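You operate a simulated robot arm through the tools that you are given. There is no shell and no other tool. Be economical: measure what you need, move in short steps, check, and stop when the job is done.

Carry out the task below with a simulated robot arm. There is one attempt and no reset: what you move stays moved.

TASK
Test the filter: tighten the back right clamp, shut the vent, pump rinse water past 0.2 bar, then vent.
Fine: stop short of 0.3 bar; leave the vent open and the selector on rinse.

It is judged by the outcome, as a careful person would: the job done as asked, and still so three seconds after it is handed in. It fails if anything else is knocked over, pushed out of place, dropped, spilled or broken.

THE ROBOT
A 7-joint arm with a two-finger parallel gripper on a trunk, on a base that drives. Base frame: it is fixed to the floor where the robot stands at the start and does not move with it; the origin is under the middle of the robot, x ahead of it, y to its left, z up. Lengths are in m, angles in rad, forces in N, time in s.
Its first joint turns from -2.007 to 2.007 rad. Places, roughly: black funnel lever [0.3, -0.4, 0.9]; crank [1.1, 0.2, 0.5]; green selector lever [1, 1.1, 0.8]; red pump knob [0.9, 1.4, 1]; red vent lever [0.7, 0.1, 0.9]; yellow drain lever [0.8, 0.5, 0.7]. Payload 3.91 kg.
Tool frame: the origin (TCP) lies between the finger pads and is the grasp point; the fingertips stand 0.03 m ahead of it; z points along the fingers, y is the line along which they close. Largest opening 0.11 m; finger width 0.02, thickness 0.01; the body of the gripper, 0.048 by 0.112 m, starts 0.055 m behind the TCP.
Orientation is that of the tool frame in the base frame, as a unit quaternion [w, x, y, z]. With the fingers straight down and closing along the base's y, the tool's x points along the base's -x, its y along +y and its z along -z.

THE INTERFACE
- The arm moves only by the tool nudge_tool. Its argument "steps" is a list that holds one entry, the list of rows, each a list of 7 numbers: the turn, a rotation vector about the base's x, y, z in rad, then the shift along the base's x, y, z in m, then the finger opening in m, from 0 to 0.11. In form: [[[ax, ay, az, tx, ty, tz, jaw], ...]]. A call has 1 to 10 rows; each row is the pose to reach, as a shift and turn from the pose commanded when the call began. Rows are played at 5 a second. More than 0.05 m and 0.15 rad between two rows, or a gripper value outside its range, and nothing of the call is played. Where a pose cannot be reached the arm comes as near as it can. A force on the tool above 40 N (or 10 N above the force at the start of the call, whichever is more), or a blocked arm, ends the call early, and 0.2 s more pass. Each finger travels about 0.153 m/s and halts on what it meets, pressing with about 27 N; the grip force reading is that of the motor and also rises with nothing between the fingers. The clock runs only during rows and for 0.2 s after the last one: add rows that repeat a pose to give the fingers time. The reply holds the time, the measured pose of the TCP, the force on the tool along the base axes, the opening and the grip force, in the units named above and with some noise, with the torque about the TCP (base axes, N m) and any sound that the robot's microphone picked up.
- Cameras (640 x 400 px; columns grow to the right, rows downward): "scene" is now at [0.2171, 0.1562, 1.4418]; the picture's right is [-0.53, -0.85, 0.00], its down [-0.45, 0.28, -0.85] and it looks along [0.72, -0.45, -0.53] (base axes); focal length 274 px, centre (320, 200). "wrist" rides on the gripper at [0.072, 0.017, -0.103] in the tool frame; the picture's right is [-0.23, 0.97, 0.00], its down [-0.76, -0.18, -0.62] and it looks along [-0.61, -0.14, 0.78] (tool axes); focal length 222 px, centre (320, 200). There is no depth. A picture from a camera that has moved, and an enlarged one, comes with that camera's place and axes in the base frame and with its lens.
- get_image(camera): a new picture of that camera. The clock stands still meanwhile.
- move_column(by): slides the trunk up (or, below 0, down) by that many m; the arm and the scene camera ride with it, the base frame stays. It gives what a move gives, with no picture.
- steer(legs): drives the robot by 1 to 6 legs, each [ahead, left, turn to the left] in m, m and rad, along the robot's own axes; the way and the turn of a leg run together, so that a leg with both is an arc; at most 1.5 m and 3.142 rad a leg. The arm and the cameras ride along, it lands a little off, and it stops where it bumps. It gives what a move gives.
- pan_tilt(pan, tilt): turns the head with the scene camera to pan (to the left, within 1.396 rad either way) and tilt (down, from -0.506 to 1.204), counted from straight ahead of the robot. It gives what a move gives.
- inspect(camera, box): a new picture of the part [left, top, right, bottom] of that camera's present view, enlarged. The clock stands still meanwhile.
- finish_job(): hands the job in; it is judged then, once.

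Work in short steps. Places have to be worked out from the pictures, the camera data and where the tool is seen: move nearer, look again, correct. Check each grasp and each placing, and mend what went wrong. You have 120 turns and 98 pictures in all, those below and enlarged ones among them. Open the gripper and draw the arm clear of the work before you hand the job in, unless the task says otherwise; then end with one line.

The tools are called after ">>>" as a command line: name --argument value ..., lists and objects as JSON in quotes. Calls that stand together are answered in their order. nudge_tool: Moves the arm, as the interface text tells. Its arguments: {"type":"object","properties":{"steps":{"type":"array","items":{"type":"array","items":{"type":"array","items":{"type":"number"}}}}},"required":["steps"]} The other tools are called the same way: move_column (by) slides the trunk up or down; steer (legs) drives the base; pan_tilt (pan, tilt) turns the head that bears the scene camera; get_image (camera) takes a picture; inspect (camera, box) takes an enlarged picture of a part of a camera's view; finish_job () hands the job in.

At the start:

```text
t: 0.0
tcp_pos: [0.5534, -0.0501, 1.2679]
ee_rot: [0.0, 0.0, 1.0, -0.001]
contact_force: [-0.4, 0.6, -0.3]
ft_torque: [-0.02, -0.01, -0.03]
grip_width: 0.1101
gripper_force: 0.0
trunk travel left (down, up): [-0.775, 0.215]
robot x, y, heading: [0.0034, -0.0011, -0.002]
head pan, tilt: [-0.564, 0.562]
```

scene: 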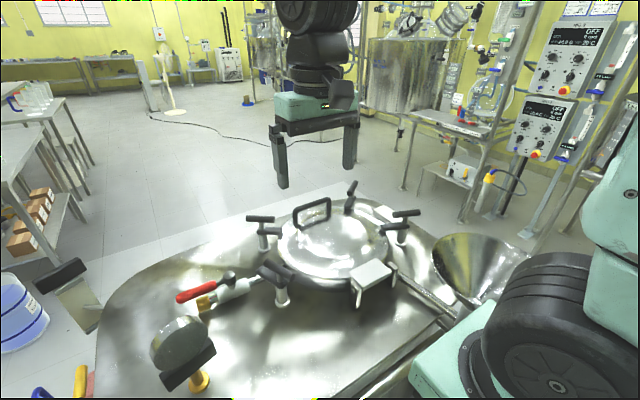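
wrist: 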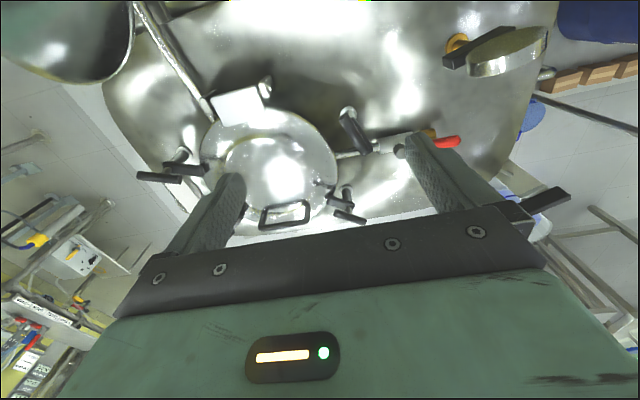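

The vessel lid with its clamps is ahead; I look closer at the lid and then over to the left, where the pump and selector are.

>>> inspect --camera "scene" --box '[120, 160, 480, 385]'

>>> pan_tilt --pan 0.6 --tilt 0.5

>>> get_image --camera "scene"

```text
1.78 times, centred on (300, 272) of scene
camera zoom: at [0.2171, 0.1562, 1.4418], right [-0.53, -0.85, 0.0], down [-0.45, 0.28, -0.85], along [0.72, -0.45, -0.53], focal length 487 px, centre (356, 71)
```

zoom: 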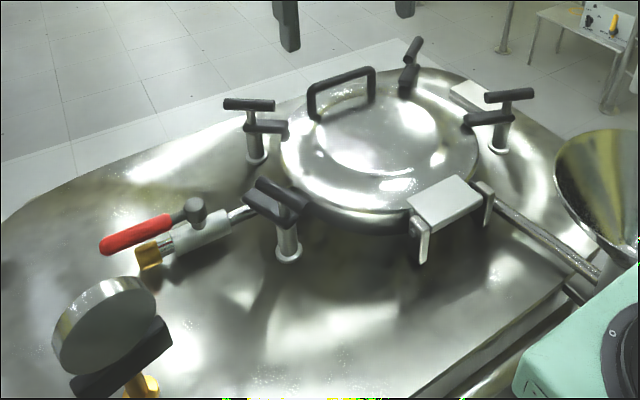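

```text
t: 1.4
tcp_pos: [0.5535, -0.0499, 1.2664]
ee_rot: [0.0, 0.0, 1.0, -0.001]
contact_force: [-0.5, 0.2, -0.5]
ft_torque: [0.04, 0.01, 0.03]
grip_width: 0.1101
gripper_force: 0.0
trunk travel left (down, up): [-0.775, 0.215]
robot x, y, heading: [-0.0013, 0.0009, 0.002]
head pan, tilt: [0.6, 0.499]
```

```text
94 pictures are left
camera scene: at [0.2166, 0.2554, 1.4474], right [0.56, -0.83, 0.0], down [-0.4, -0.27, -0.88], along [0.72, 0.5, -0.48], focal length 274 px, centre (320, 200)
```

scene: 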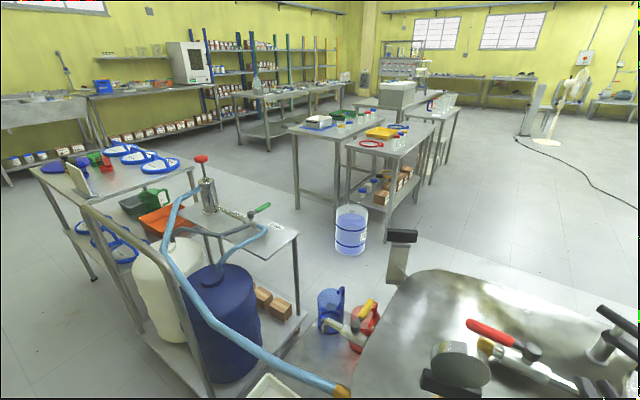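

Now a closer look at the pump, selector, drain and gauge.

>>> inspect --camera "scene" --box '[130, 140, 310, 253]'

>>> inspect --camera "scene" --box '[290, 220, 640, 400]'

>>> inspect --camera "wrist" --box '[100, 0, 580, 250]'

```text
3.54 times, centred on (220, 196) of scene
camera zoom: at [0.2166, 0.2554, 1.4474], right [0.56, -0.83, 0.0], down [-0.4, -0.27, -0.88], along [0.72, 0.5, -0.48], focal length 970 px, centre (674, 212)
```

zoom: 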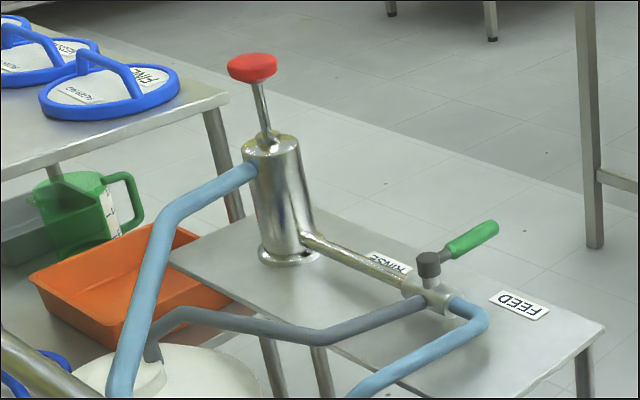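

```text
1.83 times, centred on (465, 310) of scene
camera zoom: at [0.2166, 0.2554, 1.4474], right [0.56, -0.83, 0.0], down [-0.4, -0.27, -0.88], along [0.72, 0.5, -0.48], focal length 501 px, centre (55, -1)
```

zoom: 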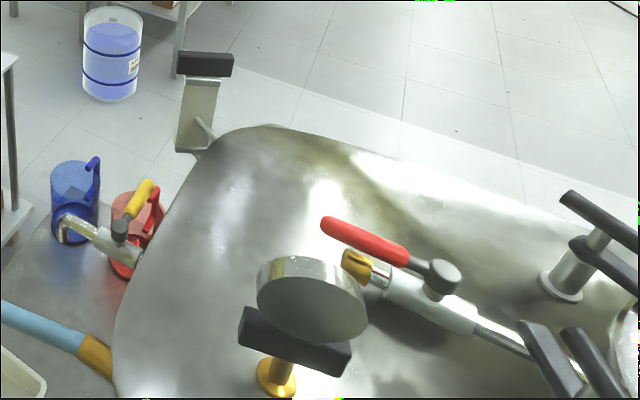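

```text
1.33 times, centred on (340, 125) of wrist
camera zoom: at [0.4802, -0.0328, 1.3707], right [0.23, 0.97, 0.0], down [0.76, -0.18, 0.62], along [0.61, -0.14, -0.78], focal length 296 px, centre (293, 300)
```

zoom: 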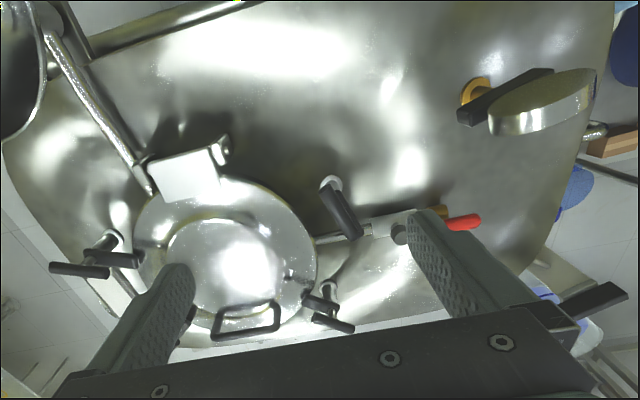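

Next, look at the clamps in detail: turn the head to the right again and zoom in.

>>> pan_tilt --pan -0.5 --tilt 0.6

>>> inspect --camera "scene" --box '[280, 160, 440, 260]'

>>> inspect --camera "scene" --box '[200, 160, 360, 300]'

```text
t: 2.7
tcp_pos: [0.5532, -0.0503, 1.2669]
ee_rot: [0.001, 0.0, 1.0, -0.001]
contact_force: [0.4, -0.7, 0.4]
ft_torque: [0.01, -0.02, 0.0]
grip_width: 0.11
gripper_force: 0.2
trunk travel left (down, up): [-0.775, 0.215]
robot x, y, heading: [0.0019, -0.0021, -0.001]
head pan, tilt: [-0.499, 0.6]
```

```text
4.00 times, centred on (360, 210) of scene
camera zoom: at [0.2191, 0.1618, 1.4383], right [-0.48, -0.88, 0.0], down [-0.5, 0.27, -0.83], along [0.72, -0.39, -0.56], focal length 1096 px, centre (160, 160)
```

zoom: 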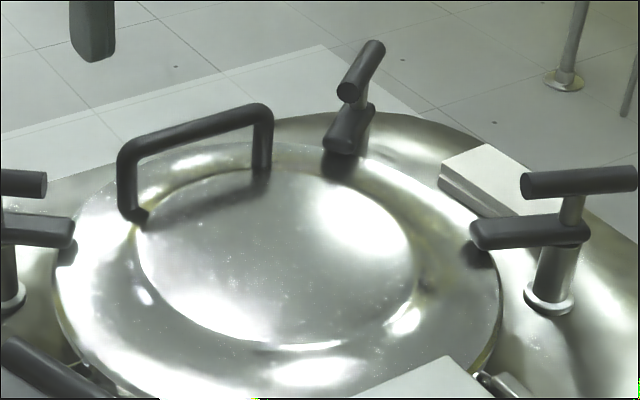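

```text
2.86 times, centred on (280, 230) of scene
camera zoom: at [0.2191, 0.1618, 1.4383], right [-0.48, -0.88, 0.0], down [-0.5, 0.27, -0.83], along [0.72, -0.39, -0.56], focal length 783 px, centre (434, 114)
```

zoom: 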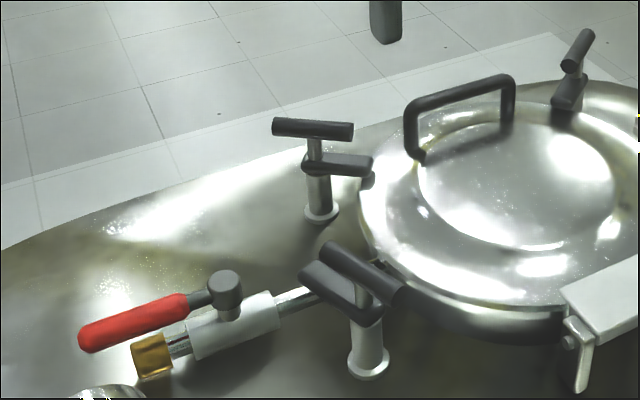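

The clamps are posts with a dog and a T-bar on top; the back right one is near (0.81, -0.33). I move the wrist camera there for a closer view.

>>> nudge_tool --steps '[[[0, 0, 0, 0.025, -0.036, 0, 0.11], [0, 0, 0, 0.05, -0.073, 0, 0.11], [0, 0, 0, 0.075, -0.11, 0, 0.11], [0, 0, 0, 0.1, -0.146, 0, 0.11], [0, 0, 0, 0.125, -0.183, 0, 0.11], [0, 0, 0, 0.15, -0.22, 0, 0.11], [0, 0, 0, 0.15, -0.25, 0, 0.11]]]'

>>> get_image --camera "wrist"

>>> inspect --camera "scene" --box '[280, 140, 440, 240]'

```text
t: 4.3
tcp_pos: [0.705, -0.2998, 1.2663]
ee_rot: [0.0, 0.0, 1.0, -0.001]
contact_force: [-1.0, 1.9, -0.3]
ft_torque: [-0.05, -0.03, -0.01]
grip_width: 0.1099
gripper_force: 0.0
trunk travel left (down, up): [-0.775, 0.215]
robot x, y, heading: [-0.0016, -0.0021, -0.0]
head pan, tilt: [-0.499, 0.6]
```

```text
88 pictures are left
camera wrist: at [0.6314, -0.2818, 1.3709], right [0.23, 0.97, 0.0], down [0.76, -0.18, 0.62], along [0.61, -0.14, -0.78], focal length 222 px, centre (320, 200)
```

wrist: 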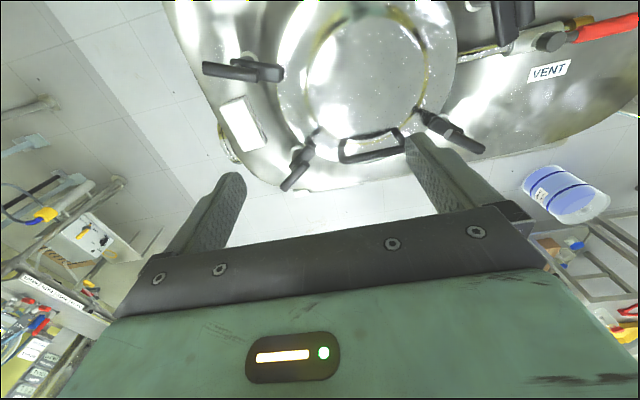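

```text
4.00 times, centred on (360, 190) of scene
camera zoom: at [0.2191, 0.1621, 1.4382], right [-0.48, -0.88, 0.0], down [-0.5, 0.27, -0.83], along [0.72, -0.39, -0.56], focal length 1096 px, centre (160, 240)
```

zoom: 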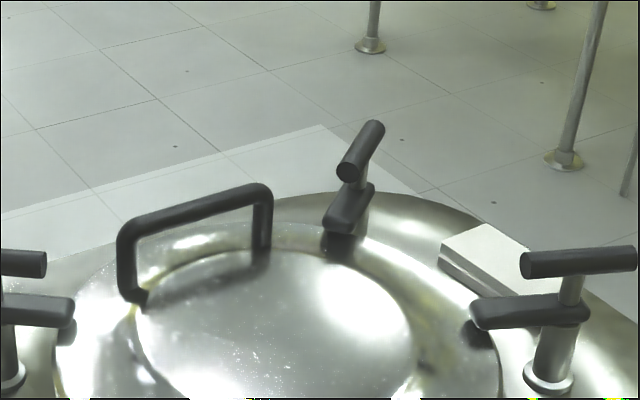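

The clamps show at the top of the wrist view; I enlarge it.

>>> inspect --camera "wrist" --box '[190, 0, 350, 200]'

>>> inspect --camera "wrist" --box '[400, 0, 640, 160]'

```text
2.00 times, centred on (270, 100) of wrist
camera zoom: at [0.6314, -0.2818, 1.3709], right [0.23, 0.97, 0.0], down [0.76, -0.18, 0.62], along [0.61, -0.14, -0.78], focal length 444 px, centre (420, 400)
```

zoom: 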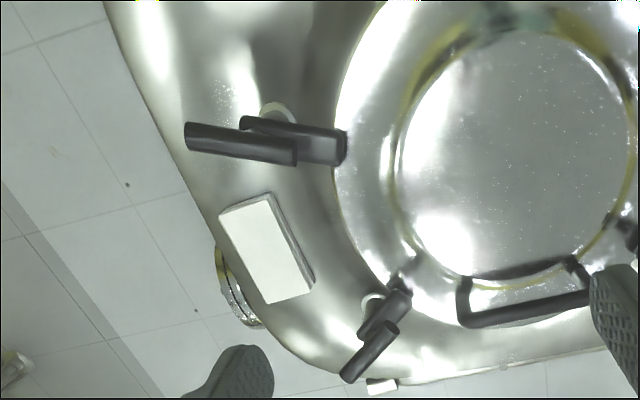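

```text
2.50 times, centred on (520, 80) of wrist
camera zoom: at [0.6314, -0.2818, 1.3709], right [0.23, 0.97, 0.0], down [0.76, -0.18, 0.62], along [0.61, -0.14, -0.78], focal length 555 px, centre (-180, 500)
```

zoom: 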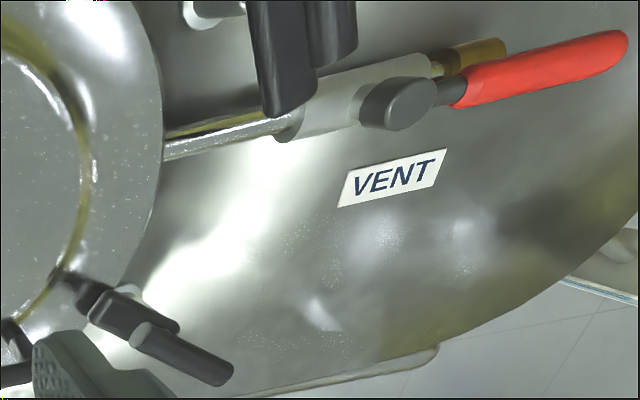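

The back right T-bar triangulates to about (0.868, -0.39, 0.97), slightly beyond reach. I look down at the room around the base before driving a bit.

>>> pan_tilt --pan -0.3 --tilt 1.2

>>> get_image --camera "scene"

>>> pan_tilt --pan -1.3 --tilt 0.8

>>> get_image --camera "scene"

>>> pan_tilt --pan 1.0 --tilt 0.8

>>> get_image --camera "scene"

```text
t: 5.3
tcp_pos: [0.7035, -0.2992, 1.267]
ee_rot: [0.0, 0.0, 1.0, -0.001]
contact_force: [1.6, 0.1, -0.2]
ft_torque: [-0.01, 0.01, 0.01]
grip_width: 0.11
gripper_force: 0.0
trunk travel left (down, up): [-0.775, 0.215]
robot x, y, heading: [0.0011, 0.0037, 0.001]
head pan, tilt: [-0.3, 1.201]
```

```text
84 pictures are left
camera scene: at [0.195, 0.1875, 1.3938], right [-0.3, -0.96, 0.0], down [-0.89, 0.28, -0.36], along [0.35, -0.11, -0.93], focal length 274 px, centre (320, 200)
```

scene: 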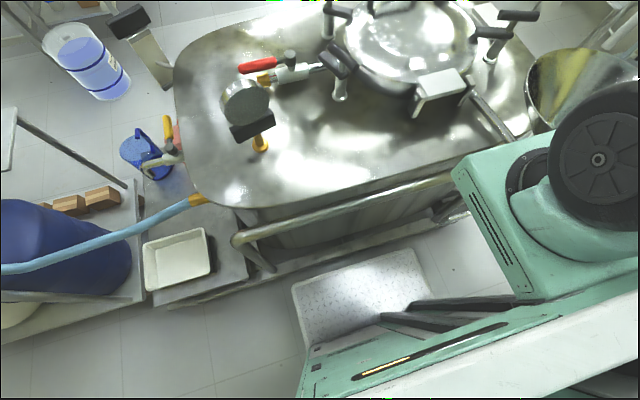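

```text
t: 6.6
tcp_pos: [0.7051, -0.299, 1.2672]
ee_rot: [0.0, 0.0, 1.0, 0.0]
contact_force: [0.1, 0.1, -0.1]
ft_torque: [-0.02, -0.01, -0.01]
grip_width: 0.11
gripper_force: 0.0
trunk travel left (down, up): [-0.775, 0.215]
robot x, y, heading: [-0.0032, 0.0048, -0.001]
head pan, tilt: [-1.3, 0.799]
```

```text
83 pictures are left
camera scene: at [0.1631, 0.1263, 1.4214], right [-0.96, -0.27, 0.0], down [-0.19, 0.69, -0.7], along [0.19, -0.67, -0.72], focal length 274 px, centre (320, 200)
```

scene: 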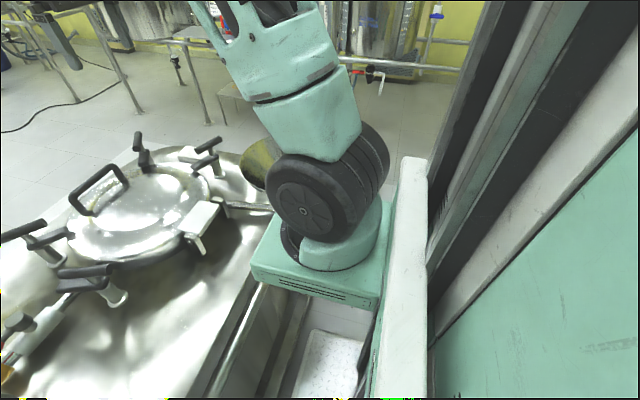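

```text
t: 8.7
tcp_pos: [0.7042, -0.2992, 1.2666]
ee_rot: [-0.001, 0.001, 1.0, -0.001]
contact_force: [0.0, -0.1, -0.4]
ft_torque: [-0.02, 0.03, -0.01]
grip_width: 0.1099
gripper_force: 0.1
trunk travel left (down, up): [-0.775, 0.215]
robot x, y, heading: [-0.0023, -0.001, 0.0]
head pan, tilt: [1.0, 0.799]
```

```text
82 pictures are left
camera scene: at [0.1851, 0.2719, 1.4214], right [0.84, -0.54, 0.0], down [-0.39, -0.6, -0.7], along [0.38, 0.59, -0.72], focal length 274 px, centre (320, 200)
```

scene: 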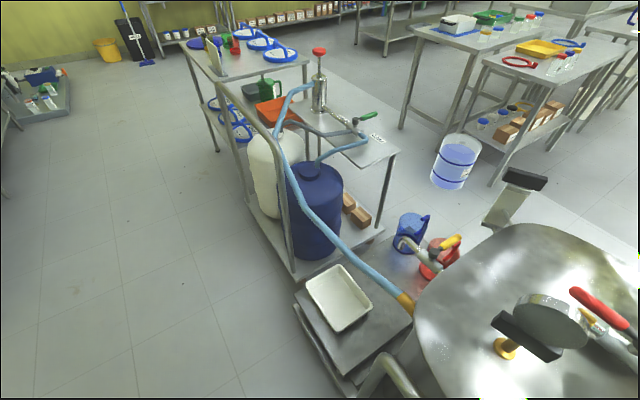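

There is little spare room in front of the base, so I first test the arm's reach: over the back right T-bar, turning the fingers across it.

>>> nudge_tool --steps '[[[0, 0, -0.12, 0.02, -0.011, -0.015, 0.11], [0, 0, -0.24, 0.04, -0.023, -0.03, 0.11], [0, 0, -0.36, 0.06, -0.034, -0.045, 0.11], [0, 0, -0.48, 0.08, -0.046, -0.06, 0.11], [0, 0, -0.6, 0.1, -0.057, -0.075, 0.11], [0, 0, -0.72, 0.12, -0.068, -0.09, 0.11], [0, 0, -0.84, 0.14, -0.08, -0.105, 0.11], [0, 0, -0.96, 0.163, -0.091, -0.12, 0.11], [0, 0, -0.96, 0.163, -0.091, -0.16, 0.11], [0, 0, -0.96, 0.163, -0.091, -0.16, 0.11]]]'

>>> pan_tilt --pan -0.5 --tilt 0.5

>>> get_image --camera "scene"

>>> get_image --camera "wrist"

```text
t: 10.9
tcp_pos: [0.8663, -0.3912, 1.1065]
ee_rot: [-0.001, 0.462, 0.887, -0.001]
contact_force: [-0.4, 0.4, 0.6]
ft_torque: [0.01, 0.0, 0.01]
grip_width: 0.11
gripper_force: 0.0
trunk travel left (down, up): [-0.775, 0.215]
robot x, y, heading: [-0.001, 0.0008, 0.001]
head pan, tilt: [1.0, 0.799]
```

```text
t: 12.5
tcp_pos: [0.866, -0.3901, 1.1072]
ee_rot: [0.0, 0.462, 0.887, -0.001]
contact_force: [-0.9, 0.1, 0.7]
ft_torque: [-0.01, -0.04, -0.02]
grip_width: 0.11
gripper_force: 0.1
trunk travel left (down, up): [-0.775, 0.215]
robot x, y, heading: [0.0009, -0.0019, -0.002]
head pan, tilt: [-0.499, 0.499]
```

```text
81 pictures are left
camera scene: at [0.2214, 0.1605, 1.4474], right [-0.48, -0.88, 0.0], down [-0.42, 0.23, -0.88], along [0.77, -0.42, -0.48], focal length 274 px, centre (320, 200)
```

scene: 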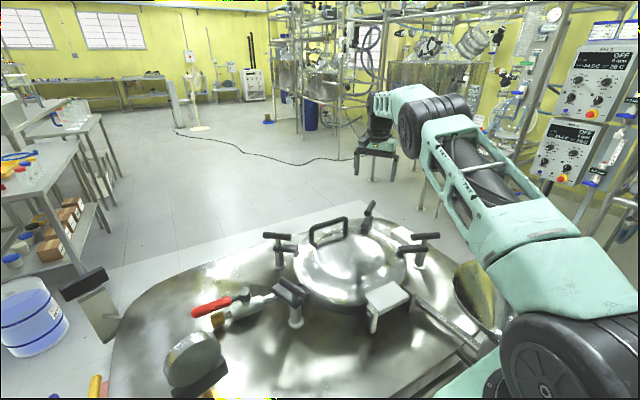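

```text
80 pictures are left
camera wrist: at [0.8379, -0.3221, 1.2108], right [0.93, 0.37, 0.0], down [0.29, -0.73, 0.62], along [0.23, -0.58, -0.78], focal length 222 px, centre (320, 200)
```

wrist: 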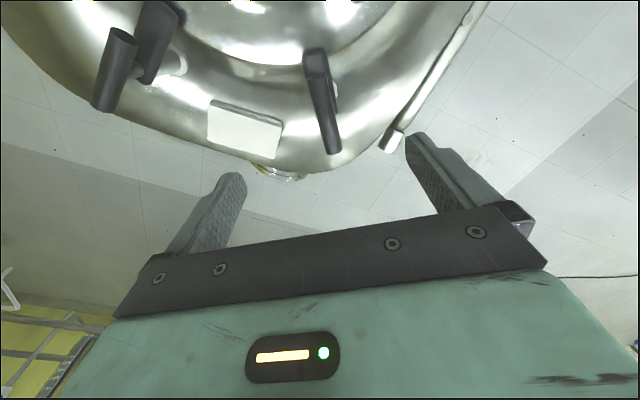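

The T-bar lies just where estimated and roughly along the view; I enlarge to check angle and centre.

>>> inspect --camera "wrist" --box '[240, 20, 400, 170]'

>>> inspect --camera "scene" --box '[320, 130, 440, 280]'

```text
2.67 times, centred on (320, 95) of wrist
camera zoom: at [0.8379, -0.3221, 1.2108], right [0.93, 0.37, 0.0], down [0.29, -0.73, 0.62], along [0.23, -0.58, -0.78], focal length 592 px, centre (320, 480)
```

zoom: 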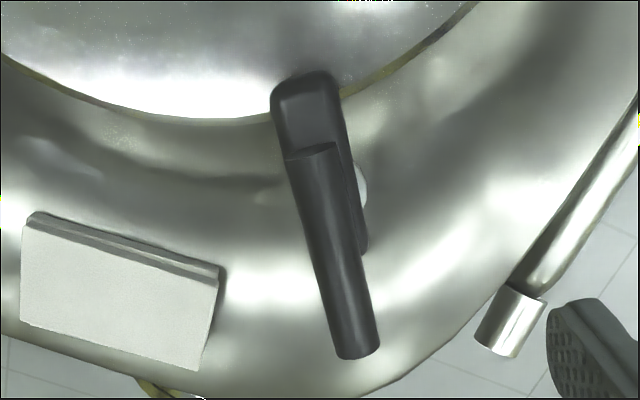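

```text
2.67 times, centred on (380, 205) of scene
camera zoom: at [0.2214, 0.1605, 1.4474], right [-0.48, -0.88, 0.0], down [-0.42, 0.23, -0.88], along [0.77, -0.42, -0.48], focal length 731 px, centre (160, 187)
```

zoom: 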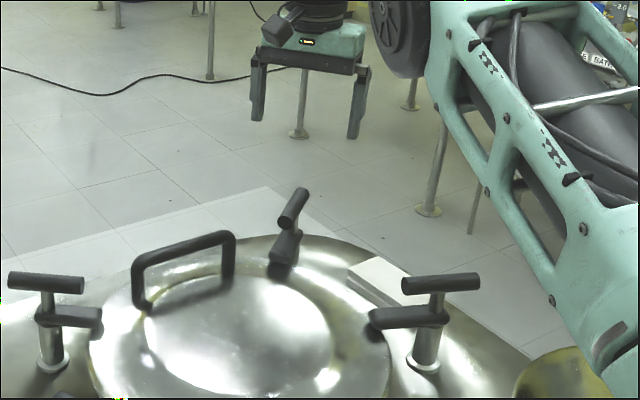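

Centre ≈ (0.874, -0.394), T-bar along 125°, height ≈ 0.955–0.97. I lower with the fingers straddling it, to just above that height, then look.

>>> nudge_tool --steps '[[[0, 0, 0, 0.0075, -0.004, -0.03, 0.08], [0, 0, 0, 0.0075, -0.004, -0.06, 0.08], [0, 0, 0, 0.0075, -0.004, -0.09, 0.08], [0, 0, 0, 0.0075, -0.004, -0.11, 0.08], [0, 0, 0, 0.0075, -0.004, -0.125, 0.08], [0, 0, 0, 0.0075, -0.004, -0.125, 0.08]]]'

>>> inspect --camera "scene" --box '[320, 130, 440, 280]'

>>> inspect --camera "wrist" --box '[200, 0, 480, 175]'

```text
t: 13.9
tcp_pos: [0.874, -0.3951, 0.9827]
ee_rot: [0.0, 0.462, 0.887, -0.001]
contact_force: [0.7, 0.7, 0.3]
ft_torque: [0.0, -0.01, -0.04]
grip_width: 0.0799
gripper_force: 0.1
trunk travel left (down, up): [-0.775, 0.215]
robot x, y, heading: [0.0001, 0.0017, -0.003]
head pan, tilt: [-0.499, 0.499]
```

```text
2.67 times, centred on (380, 205) of scene
camera zoom: at [0.2214, 0.1605, 1.4474], right [-0.48, -0.88, 0.0], down [-0.42, 0.23, -0.88], along [0.77, -0.42, -0.48], focal length 731 px, centre (160, 187)
```

zoom: 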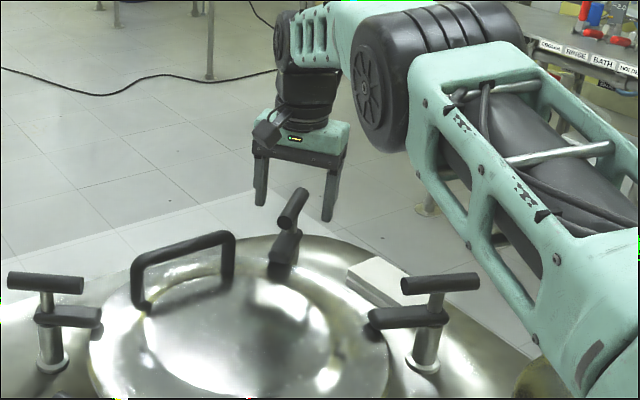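

```text
2.29 times, centred on (340, 88) of wrist
camera zoom: at [0.8458, -0.3258, 1.0856], right [0.93, 0.37, 0.0], down [0.29, -0.73, 0.62], along [0.23, -0.58, -0.78], focal length 508 px, centre (274, 457)
```

zoom: 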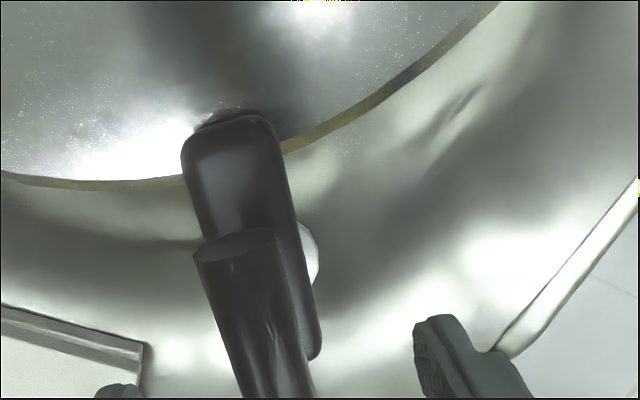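

The finger tips bracket the T-bar at its height (≈0.953). I lower another 18 mm and close on it.

>>> nudge_tool --steps '[[[0, 0, 0, 0, 0, -0.009, 0.08], [0, 0, 0, 0, 0, -0.018, 0.08], [0, 0, 0, 0, 0, -0.018, 0.05], [0, 0, 0, 0, 0, -0.018, 0.03], [0, 0, 0, 0, 0, -0.018, 0.01], [0, 0, 0, 0, 0, -0.018, 0.0], [0, 0, 0, 0, 0, -0.018, 0.0]]]'

```text
t: 15.5
tcp_pos: [0.8746, -0.3959, 0.9639]
ee_rot: [0.0, 0.462, 0.887, 0.0]
contact_force: [4.1, 0.7, -0.1]
ft_torque: [-0.14, -0.16, 0.36]
grip_width: 0.021
gripper_force: 44.8
trunk travel left (down, up): [-0.775, 0.215]
robot x, y, heading: [0.0014, 0.0008, 0.002]
head pan, tilt: [-0.499, 0.499]
```

Gripped (21 mm). I turn it clockwise by a small amount and watch the torque.

>>> nudge_tool --steps '[[[0, 0, -0.1, 0, 0, 0, 0.0], [0, 0, -0.2, 0, 0, 0, 0.0], [0, 0, -0.3, 0, 0, 0, 0.0], [0, 0, -0.3, 0, 0, 0, 0.0]]]'

>>> inspect --camera "scene" --box '[320, 130, 440, 280]'

```text
t: 16.5
tcp_pos: [0.8753, -0.395, 0.9637]
ee_rot: [0.0, 0.589, 0.808, 0.0]
contact_force: [12.0, 1.3, -0.9]
ft_torque: [-0.01, -0.22, 0.05]
grip_width: 0.0208
gripper_force: 44.6
trunk travel left (down, up): [-0.775, 0.215]
robot x, y, heading: [0.003, 0.0003, -0.001]
head pan, tilt: [-0.499, 0.499]
```

```text
2.67 times, centred on (380, 205) of scene
camera zoom: at [0.2221, 0.1606, 1.4473], right [-0.48, -0.88, 0.0], down [-0.42, 0.23, -0.88], along [0.77, -0.42, -0.48], focal length 731 px, centre (160, 187)
```

zoom: 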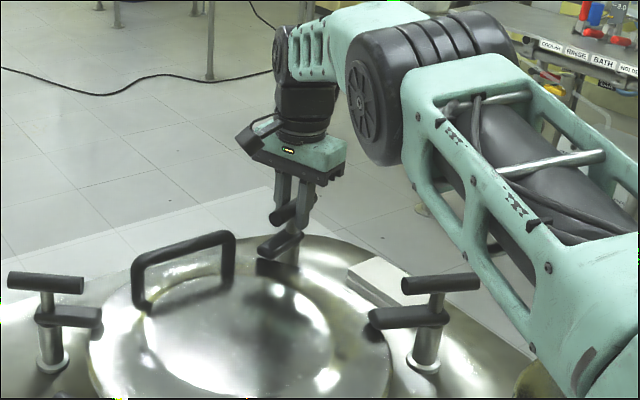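

The dog swung along with the T-bar instead of the screw alone turning. I look closely before doing more.

>>> inspect --camera "wrist" --box '[160, 0, 480, 200]'

>>> inspect --camera "scene" --box '[350, 180, 400, 230]'

```text
2.00 times, centred on (320, 100) of wrist
camera zoom: at [0.8683, -0.3201, 1.0676], right [1.0, 0.08, 0.0], down [0.06, -0.78, 0.62], along [0.05, -0.62, -0.78], focal length 444 px, centre (320, 400)
```

zoom: 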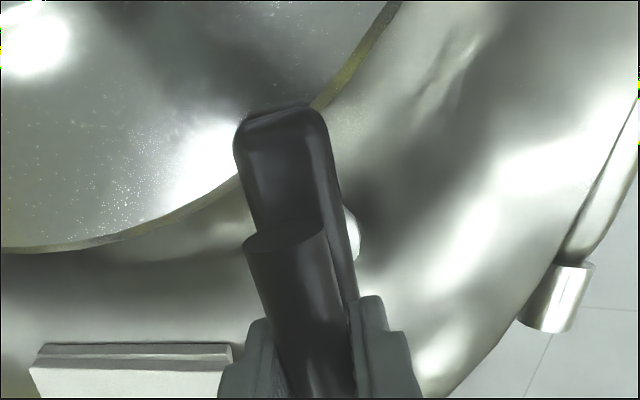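

```text
8.00 times, centred on (375, 205) of scene
camera zoom: at [0.2221, 0.1606, 1.4473], right [-0.48, -0.88, 0.0], down [-0.42, 0.23, -0.88], along [0.77, -0.42, -0.48], focal length 2192 px, centre (-120, 160)
```

zoom: 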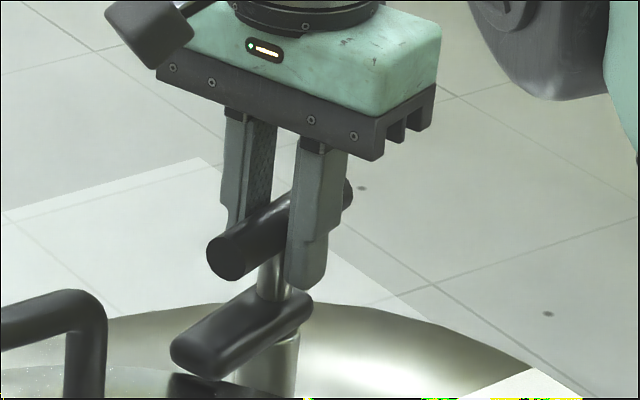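

I compare with the two other clamps at the same enlargement.

>>> inspect --camera "scene" --box '[370, 225, 450, 275]'

>>> inspect --camera "scene" --box '[255, 225, 335, 335]'

```text
8.00 times, centred on (410, 250) of scene
camera zoom: at [0.2221, 0.1606, 1.4473], right [-0.48, -0.88, 0.0], down [-0.42, 0.23, -0.88], along [0.77, -0.42, -0.48], focal length 2192 px, centre (-400, -200)
```

zoom: 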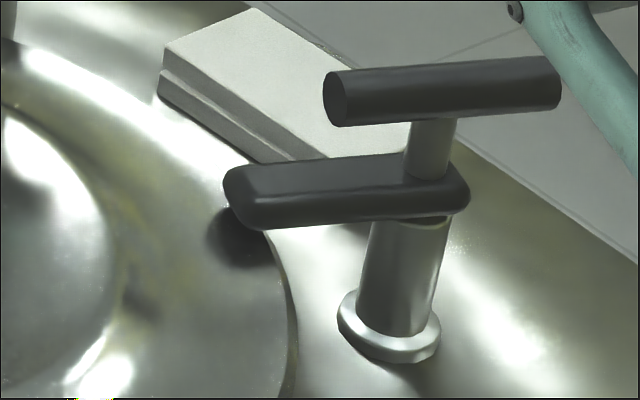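

```text
3.64 times, centred on (295, 280) of scene
camera zoom: at [0.2221, 0.1606, 1.4473], right [-0.48, -0.88, 0.0], down [-0.42, 0.23, -0.88], along [0.77, -0.42, -0.48], focal length 996 px, centre (411, -91)
```

zoom: 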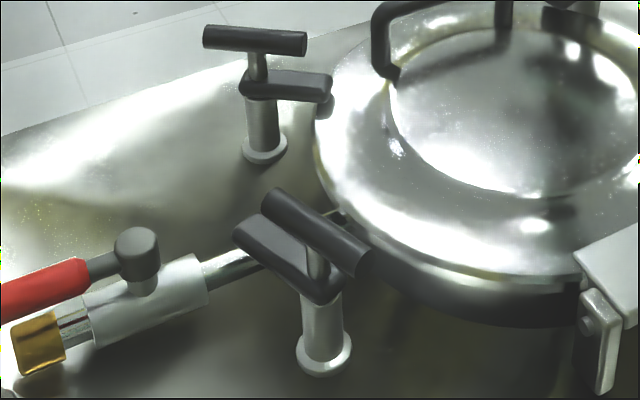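

Now it is clear: the VENT label and lid handle face the far side (+x), so the vessel's "back right" is the clamp nearest the robot on the left — and that one's dog is indeed swung off the lid. The one I hold was already over the lid, so I turn it back exactly.

>>> nudge_tool --steps '[[[0, 0, 0.1, 0, 0, 0, 0.0], [0, 0, 0.2, 0, 0, 0, 0.0], [0, 0, 0.3, 0, 0, 0, 0.0], [0, 0, 0.3, 0, 0, 0, 0.0]]]'

>>> inspect --camera "scene" --box '[320, 130, 440, 280]'

```text
t: 17.5
tcp_pos: [0.8739, -0.3949, 0.9632]
ee_rot: [-0.001, 0.46, 0.888, -0.001]
contact_force: [14.4, 0.3, 1.6]
ft_torque: [0.25, 0.16, 0.48]
grip_width: 0.0209
gripper_force: 45.3
trunk travel left (down, up): [-0.775, 0.215]
robot x, y, heading: [0.0015, -0.0005, -0.004]
head pan, tilt: [-0.499, 0.499]
```

```text
2.67 times, centred on (380, 205) of scene
camera zoom: at [0.2221, 0.1605, 1.4473], right [-0.48, -0.88, 0.0], down [-0.42, 0.23, -0.88], along [0.77, -0.42, -0.48], focal length 731 px, centre (160, 187)
```

zoom: 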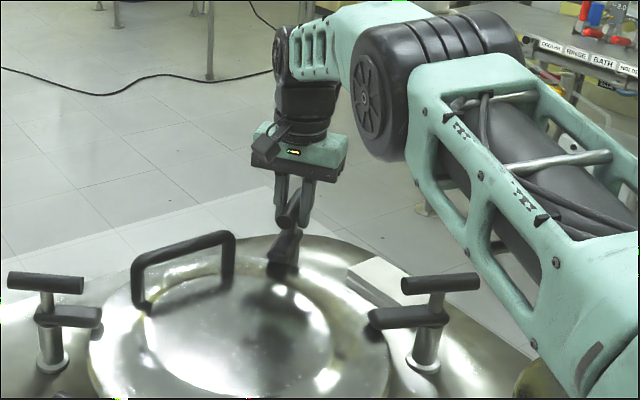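

It's back at the starting pose; a small extra turn shows whether there is a firm stop (tight) here.

>>> nudge_tool --steps '[[[0, 0, 0.04, 0, 0, 0, 0.0], [0, 0, 0.06, 0, 0, 0, 0.0]]]'

```text
t: 18.1
tcp_pos: [0.8744, -0.3945, 0.9638]
ee_rot: [0.0, 0.435, 0.9, 0.001]
contact_force: [14.6, 1.4, 2.6]
ft_torque: [0.12, -0.07, -1.34]
grip_width: 0.0212
gripper_force: 44.8
trunk travel left (down, up): [-0.775, 0.215]
robot x, y, heading: [0.0009, -0.0013, -0.001]
head pan, tilt: [-0.499, 0.499]
```

Torque rose to -1.3 N m: the stop is there, so this clamp is seated again. I release, rise, and check it.

>>> nudge_tool --steps '[[[0, 0, 0, 0, 0, 0, 0.03], [0, 0, 0, 0, 0, 0, 0.06], [0, 0, 0, 0, 0, 0, 0.08], [0, 0, 0, 0, 0, 0.04, 0.08], [0, 0, 0, 0, 0, 0.08, 0.08], [0, 0, 0, 0, 0, 0.12, 0.08], [0, 0, 0, 0, 0, 0.16, 0.08], [0, 0, 0, 0, 0, 0.16, 0.08]]]'

>>> inspect --camera "scene" --box '[320, 130, 440, 280]'

>>> inspect --camera "wrist" --box '[240, 20, 400, 170]'

```text
t: 19.9
tcp_pos: [0.8729, -0.3951, 1.1251]
ee_rot: [0.0, 0.435, 0.9, 0.0]
contact_force: [0.3, 0.9, -0.2]
ft_torque: [0.01, 0.04, -0.01]
grip_width: 0.0798
gripper_force: 0.1
trunk travel left (down, up): [-0.775, 0.215]
robot x, y, heading: [0.0018, -0.0011, -0.003]
head pan, tilt: [-0.499, 0.499]
```

```text
2.67 times, centred on (380, 205) of scene
camera zoom: at [0.2214, 0.1605, 1.4474], right [-0.48, -0.88, 0.0], down [-0.42, 0.23, -0.88], along [0.77, -0.42, -0.48], focal length 731 px, centre (160, 187)
```

zoom: 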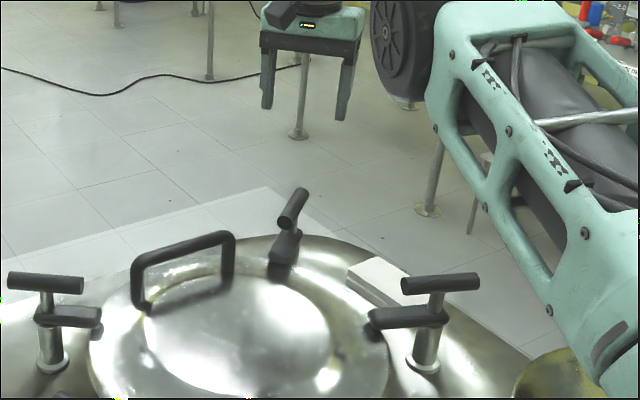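

```text
2.67 times, centred on (320, 95) of wrist
camera zoom: at [0.8408, -0.3268, 1.2279], right [0.9, 0.43, 0.0], down [0.33, -0.71, 0.62], along [0.27, -0.56, -0.78], focal length 592 px, centre (320, 480)
```

zoom: 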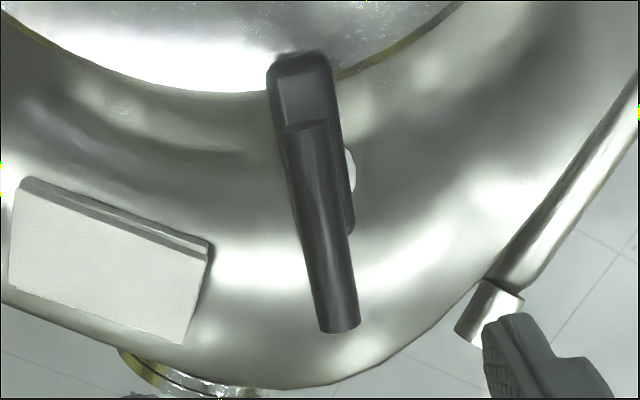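

Clamp D is as it was. Now to the true back-right clamp near (0.655, -0.006), bar bearing ≈25°; its dog must swing about 90° clockwise onto the lid. I move over it, turning the fingers across its bar.

>>> nudge_tool --steps '[[[0, 0, 0.134, -0.02, 0.037, 0.02, 0.08], [0, 0, 0.268, -0.042, 0.075, 0.03, 0.08], [0, 0, 0.402, -0.064, 0.114, 0.03, 0.08], [0, 0, 0.536, -0.086, 0.153, 0.03, 0.08], [0, 0, 0.67, -0.108, 0.192, 0.03, 0.08], [0, 0, 0.804, -0.13, 0.231, 0.03, 0.08], [0, 0, 0.938, -0.152, 0.27, 0.03, 0.08], [0, 0, 1.072, -0.174, 0.309, 0.03, 0.08], [0, 0, 1.206, -0.196, 0.348, 0.03, 0.08], [0, 0, 1.337, -0.218, 0.389, 0.03, 0.08]]]'

>>> get_image --camera "wrist"

>>> inspect --camera "scene" --box '[200, 180, 400, 340]'

```text
t: 22.1
tcp_pos: [0.6557, -0.0074, 1.1538]
ee_rot: [0.0, -0.218, 0.976, 0.001]
contact_force: [-0.3, -0.5, 0.2]
ft_torque: [0.09, 0.09, -0.02]
grip_width: 0.0796
gripper_force: 0.0
trunk travel left (down, up): [-0.775, 0.215]
robot x, y, heading: [0.0022, -0.0, -0.004]
head pan, tilt: [-0.499, 0.499]
```

```text
67 pictures are left
camera wrist: at [0.5823, -0.0224, 1.2579], right [-0.21, 0.98, 0.0], down [0.76, 0.16, 0.62], along [0.61, 0.13, -0.78], focal length 222 px, centre (320, 200)
```

wrist: 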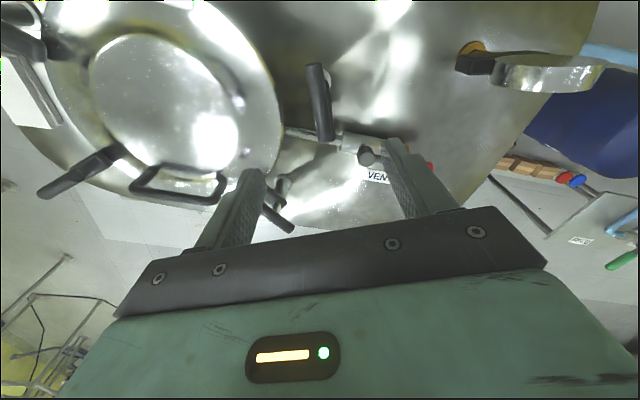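

```text
2.50 times, centred on (300, 260) of scene
camera zoom: at [0.2217, 0.16, 1.4474], right [-0.48, -0.88, 0.0], down [-0.42, 0.23, -0.88], along [0.77, -0.42, -0.48], focal length 685 px, centre (370, 50)
```

zoom: 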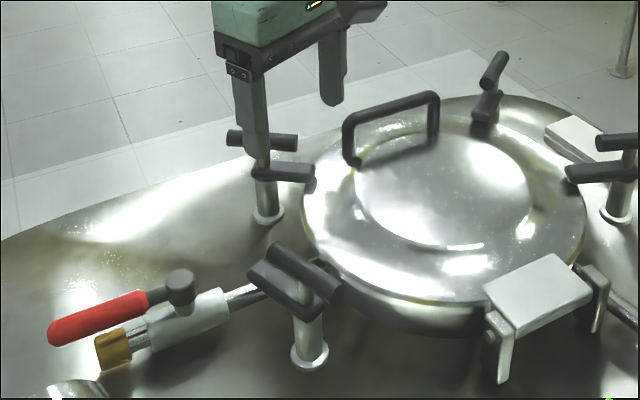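

>>> inspect --camera "wrist" --box '[250, 30, 410, 180]'

```text
2.67 times, centred on (330, 105) of wrist
camera zoom: at [0.5823, -0.0224, 1.2579], right [-0.21, 0.98, 0.0], down [0.76, 0.16, 0.62], along [0.61, 0.13, -0.78], focal length 592 px, centre (293, 453)
```

zoom: 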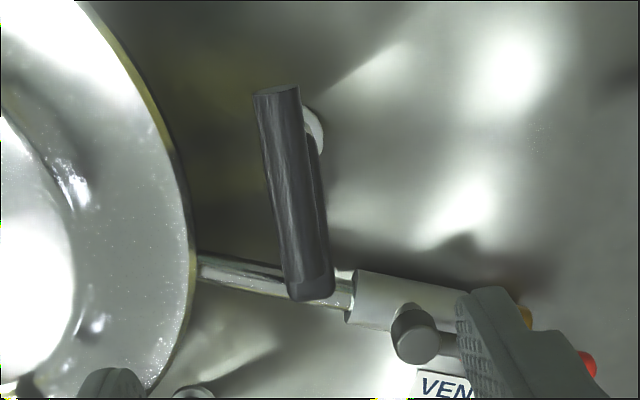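

The bar's centre is (0.6615, -0.005), bearing ≈22°. I lower over it with a narrower opening and grip.

>>> nudge_tool --steps '[[[0, 0, -0.03, 0.003, 0.001, -0.04, 0.06], [0, 0, -0.05, 0.006, 0.002, -0.08, 0.06], [0, 0, -0.05, 0.006, 0.002, -0.12, 0.06], [0, 0, -0.05, 0.006, 0.002, -0.15, 0.06], [0, 0, -0.05, 0.006, 0.002, -0.175, 0.06], [0, 0, -0.05, 0.006, 0.002, -0.19, 0.06], [0, 0, -0.05, 0.006, 0.002, -0.19, 0.06]]]'

>>> inspect --camera "scene" --box '[200, 180, 400, 340]'

```text
t: 23.7
tcp_pos: [0.6622, -0.0045, 0.9631]
ee_rot: [-0.001, -0.193, 0.981, -0.001]
contact_force: [-0.2, 0.1, -0.6]
ft_torque: [-0.01, -0.01, 0.01]
grip_width: 0.0599
gripper_force: 0.1
trunk travel left (down, up): [-0.775, 0.215]
robot x, y, heading: [0.001, -0.0032, 0.0]
head pan, tilt: [-0.499, 0.499]
```

```text
2.50 times, centred on (300, 260) of scene
camera zoom: at [0.2214, 0.1605, 1.4474], right [-0.48, -0.88, 0.0], down [-0.42, 0.23, -0.88], along [0.77, -0.42, -0.48], focal length 685 px, centre (370, 50)
```

zoom: 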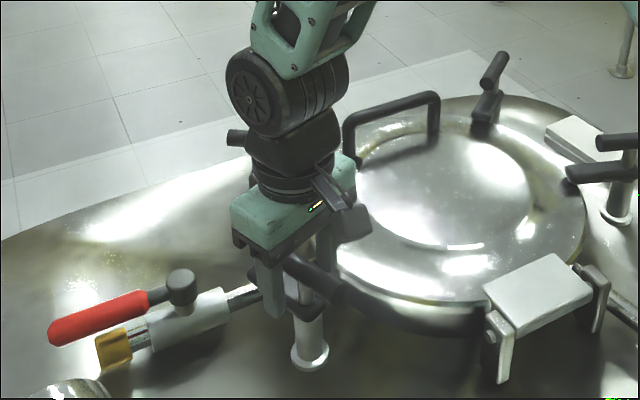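

Closing on the bar.

>>> nudge_tool --steps '[[[0, 0, 0, 0, 0, 0, 0.03], [0, 0, 0, 0, 0, 0, 0.01], [0, 0, 0, 0, 0, 0, 0.0], [0, 0, 0, 0, 0, 0, 0.0]]]'

```text
t: 24.7
tcp_pos: [0.6631, -0.0061, 0.964]
ee_rot: [0.001, -0.19, 0.982, -0.001]
contact_force: [7.6, -17.7, -1.4]
ft_torque: [-0.15, -0.21, -0.26]
grip_width: 0.0207
gripper_force: 45.1
trunk travel left (down, up): [-0.775, 0.215]
robot x, y, heading: [-0.0029, 0.0022, -0.002]
head pan, tilt: [-0.499, 0.499]
```

Side force suggests the axis lies ~3 mm toward -y; I correct that and begin a small clockwise turn.

>>> nudge_tool --steps '[[[0, 0, 0, 0.0015, -0.0035, 0, 0.0], [0, 0, -0.1, 0.0015, -0.0035, 0, 0.0], [0, 0, -0.2, 0.0015, -0.0035, 0, 0.0], [0, 0, -0.3, 0.0015, -0.0035, 0, 0.0], [0, 0, -0.3, 0.0015, -0.0035, 0, 0.0]]]'

>>> inspect --camera "wrist" --box '[200, 0, 440, 200]'

```text
t: 25.9
tcp_pos: [0.6629, -0.0081, 0.9644]
ee_rot: [0.0, -0.043, 0.999, -0.001]
contact_force: [-1.7, -1.6, 8.7]
ft_torque: [0.03, 0.18, -0.04]
grip_width: 0.021
gripper_force: 44.5
trunk travel left (down, up): [-0.775, 0.215]
robot x, y, heading: [0.0008, -0.0029, 0.003]
head pan, tilt: [-0.499, 0.499]
```

```text
2.00 times, centred on (320, 100) of wrist
camera zoom: at [0.5886, 0.0038, 1.0682], right [0.14, 0.99, 0.0], down [0.77, -0.11, 0.62], along [0.62, -0.09, -0.78], focal length 444 px, centre (320, 400)
```

zoom: 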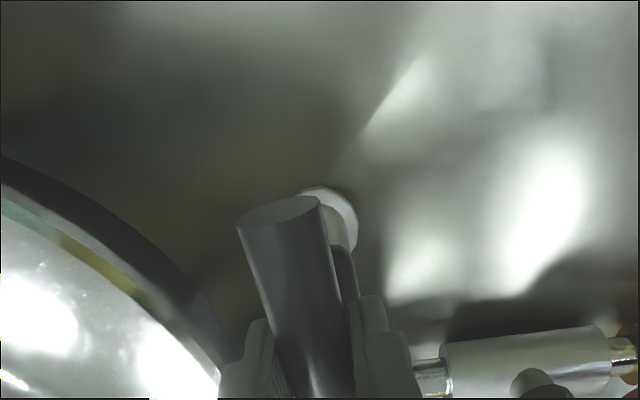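

It turns freely with balanced forces. Continuing clockwise.

>>> nudge_tool --steps '[[[0, 0, -0.1, 0, 0, 0, 0.0], [0, 0, -0.2, 0, 0, 0, 0.0], [0, 0, -0.3, 0, 0, 0, 0.0], [0, 0, -0.4, 0, 0, 0, 0.0], [0, 0, -0.5, 0, 0, 0, 0.0], [0, 0, -0.5, 0, 0, 0, 0.0]]]'

>>> inspect --camera "scene" --box '[200, 180, 400, 340]'

```text
t: 27.3
tcp_pos: [0.6618, -0.009, 0.9639]
ee_rot: [0.0, 0.206, 0.978, 0.001]
contact_force: [-6.1, -6.8, 12.7]
ft_torque: [-0.08, 0.05, 0.0]
grip_width: 0.0208
gripper_force: 45.2
trunk travel left (down, up): [-0.775, 0.215]
robot x, y, heading: [0.0003, 0.0013, -0.003]
head pan, tilt: [-0.499, 0.499]
```

```text
2.50 times, centred on (300, 260) of scene
camera zoom: at [0.2206, 0.1601, 1.4476], right [-0.48, -0.88, 0.0], down [-0.42, 0.23, -0.88], along [0.77, -0.42, -0.48], focal length 685 px, centre (370, 50)
```

zoom: 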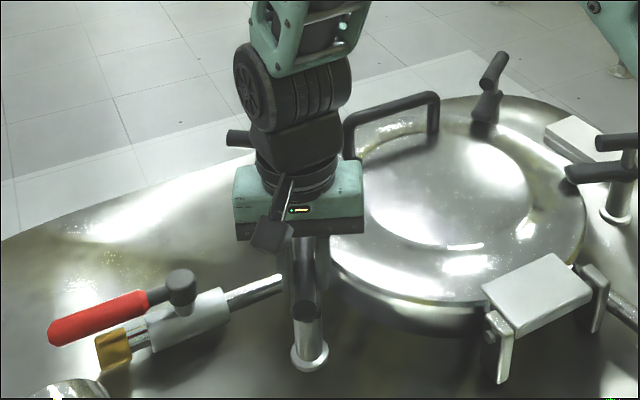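

Still free. Continue, raising the command 2 mm to relieve the vertical force.

>>> nudge_tool --steps '[[[0, 0, -0.1, 0, 0, 0.001, 0.0], [0, 0, -0.2, 0, 0, 0.002, 0.0], [0, 0, -0.3, 0, 0, 0.002, 0.0], [0, 0, -0.4, 0, 0, 0.002, 0.0], [0, 0, -0.5, 0, 0, 0.002, 0.0], [0, 0, -0.5, 0, 0, 0.002, 0.0]]]'

>>> inspect --camera "wrist" --box '[160, 0, 480, 200]'

```text
t: 28.7
tcp_pos: [0.6608, -0.01, 0.9646]
ee_rot: [-0.002, 0.442, 0.897, -0.003]
contact_force: [-14.0, -21.8, -28.4]
ft_torque: [-0.29, -0.01, 0.07]
grip_width: 0.0207
gripper_force: 44.2
trunk travel left (down, up): [-0.775, 0.215]
robot x, y, heading: [-0.0011, 0.0032, -0.002]
head pan, tilt: [-0.499, 0.499]
```

```text
2.00 times, centred on (320, 100) of wrist
camera zoom: at [0.6311, 0.0585, 1.0682], right [0.91, 0.41, -0.01], down [0.33, -0.71, 0.62], along [0.25, -0.57, -0.78], focal length 444 px, centre (320, 400)
```

zoom: 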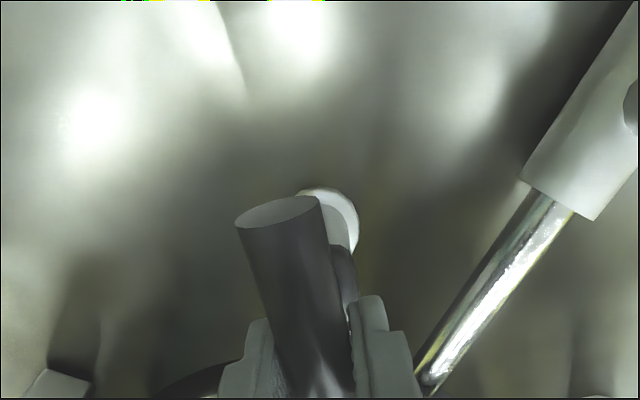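

Arm is stiff; I undo most of the raise, centre on the forces, and turn on toward the radial position (~-66°).

>>> nudge_tool --steps '[[[0, 0, -0.05, -0.0007, -0.0011, -0.0014, 0.0], [0, 0, -0.12, -0.0007, -0.0011, -0.0014, 0.0], [0, 0, -0.2, -0.0007, -0.0011, -0.0014, 0.0], [0, 0, -0.2, -0.0007, -0.0011, -0.0014, 0.0]]]'

>>> inspect --camera "scene" --box '[200, 180, 400, 340]'

```text
t: 29.7
tcp_pos: [0.6608, -0.0108, 0.9643]
ee_rot: [-0.002, 0.529, 0.849, -0.003]
contact_force: [-17.2, -20.8, -12.6]
ft_torque: [0.22, 0.24, -0.25]
grip_width: 0.0209
gripper_force: 44.8
trunk travel left (down, up): [-0.775, 0.215]
robot x, y, heading: [-0.0002, -0.0024, -0.002]
head pan, tilt: [-0.499, 0.499]
```

```text
2.50 times, centred on (300, 260) of scene
camera zoom: at [0.221, 0.1594, 1.4477], right [-0.48, -0.88, 0.0], down [-0.42, 0.23, -0.88], along [0.77, -0.42, -0.48], focal length 685 px, centre (370, 50)
```

zoom: 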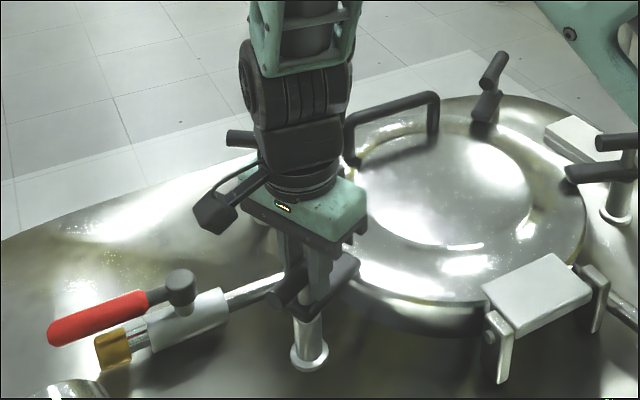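

The dog is coming over the lid rim. I turn on in small steps until a stop is felt.

>>> nudge_tool --steps '[[[0, 0, -0.05, -0.0008, -0.001, -0.0006, 0.0], [0, 0, -0.1, -0.0008, -0.001, -0.0006, 0.0], [0, 0, -0.15, -0.0008, -0.001, -0.0006, 0.0], [0, 0, -0.15, -0.0008, -0.001, -0.0006, 0.0]]]'

```text
t: 30.7
tcp_pos: [0.6601, -0.0104, 0.9641]
ee_rot: [0.0, 0.59, 0.808, 0.0]
contact_force: [-16.4, -15.6, -1.1]
ft_torque: [-0.43, -0.04, 1.35]
grip_width: 0.0218
gripper_force: 45.0
trunk travel left (down, up): [-0.775, 0.215]
robot x, y, heading: [-0.0034, 0.0024, -0.0]
head pan, tilt: [-0.499, 0.499]
```

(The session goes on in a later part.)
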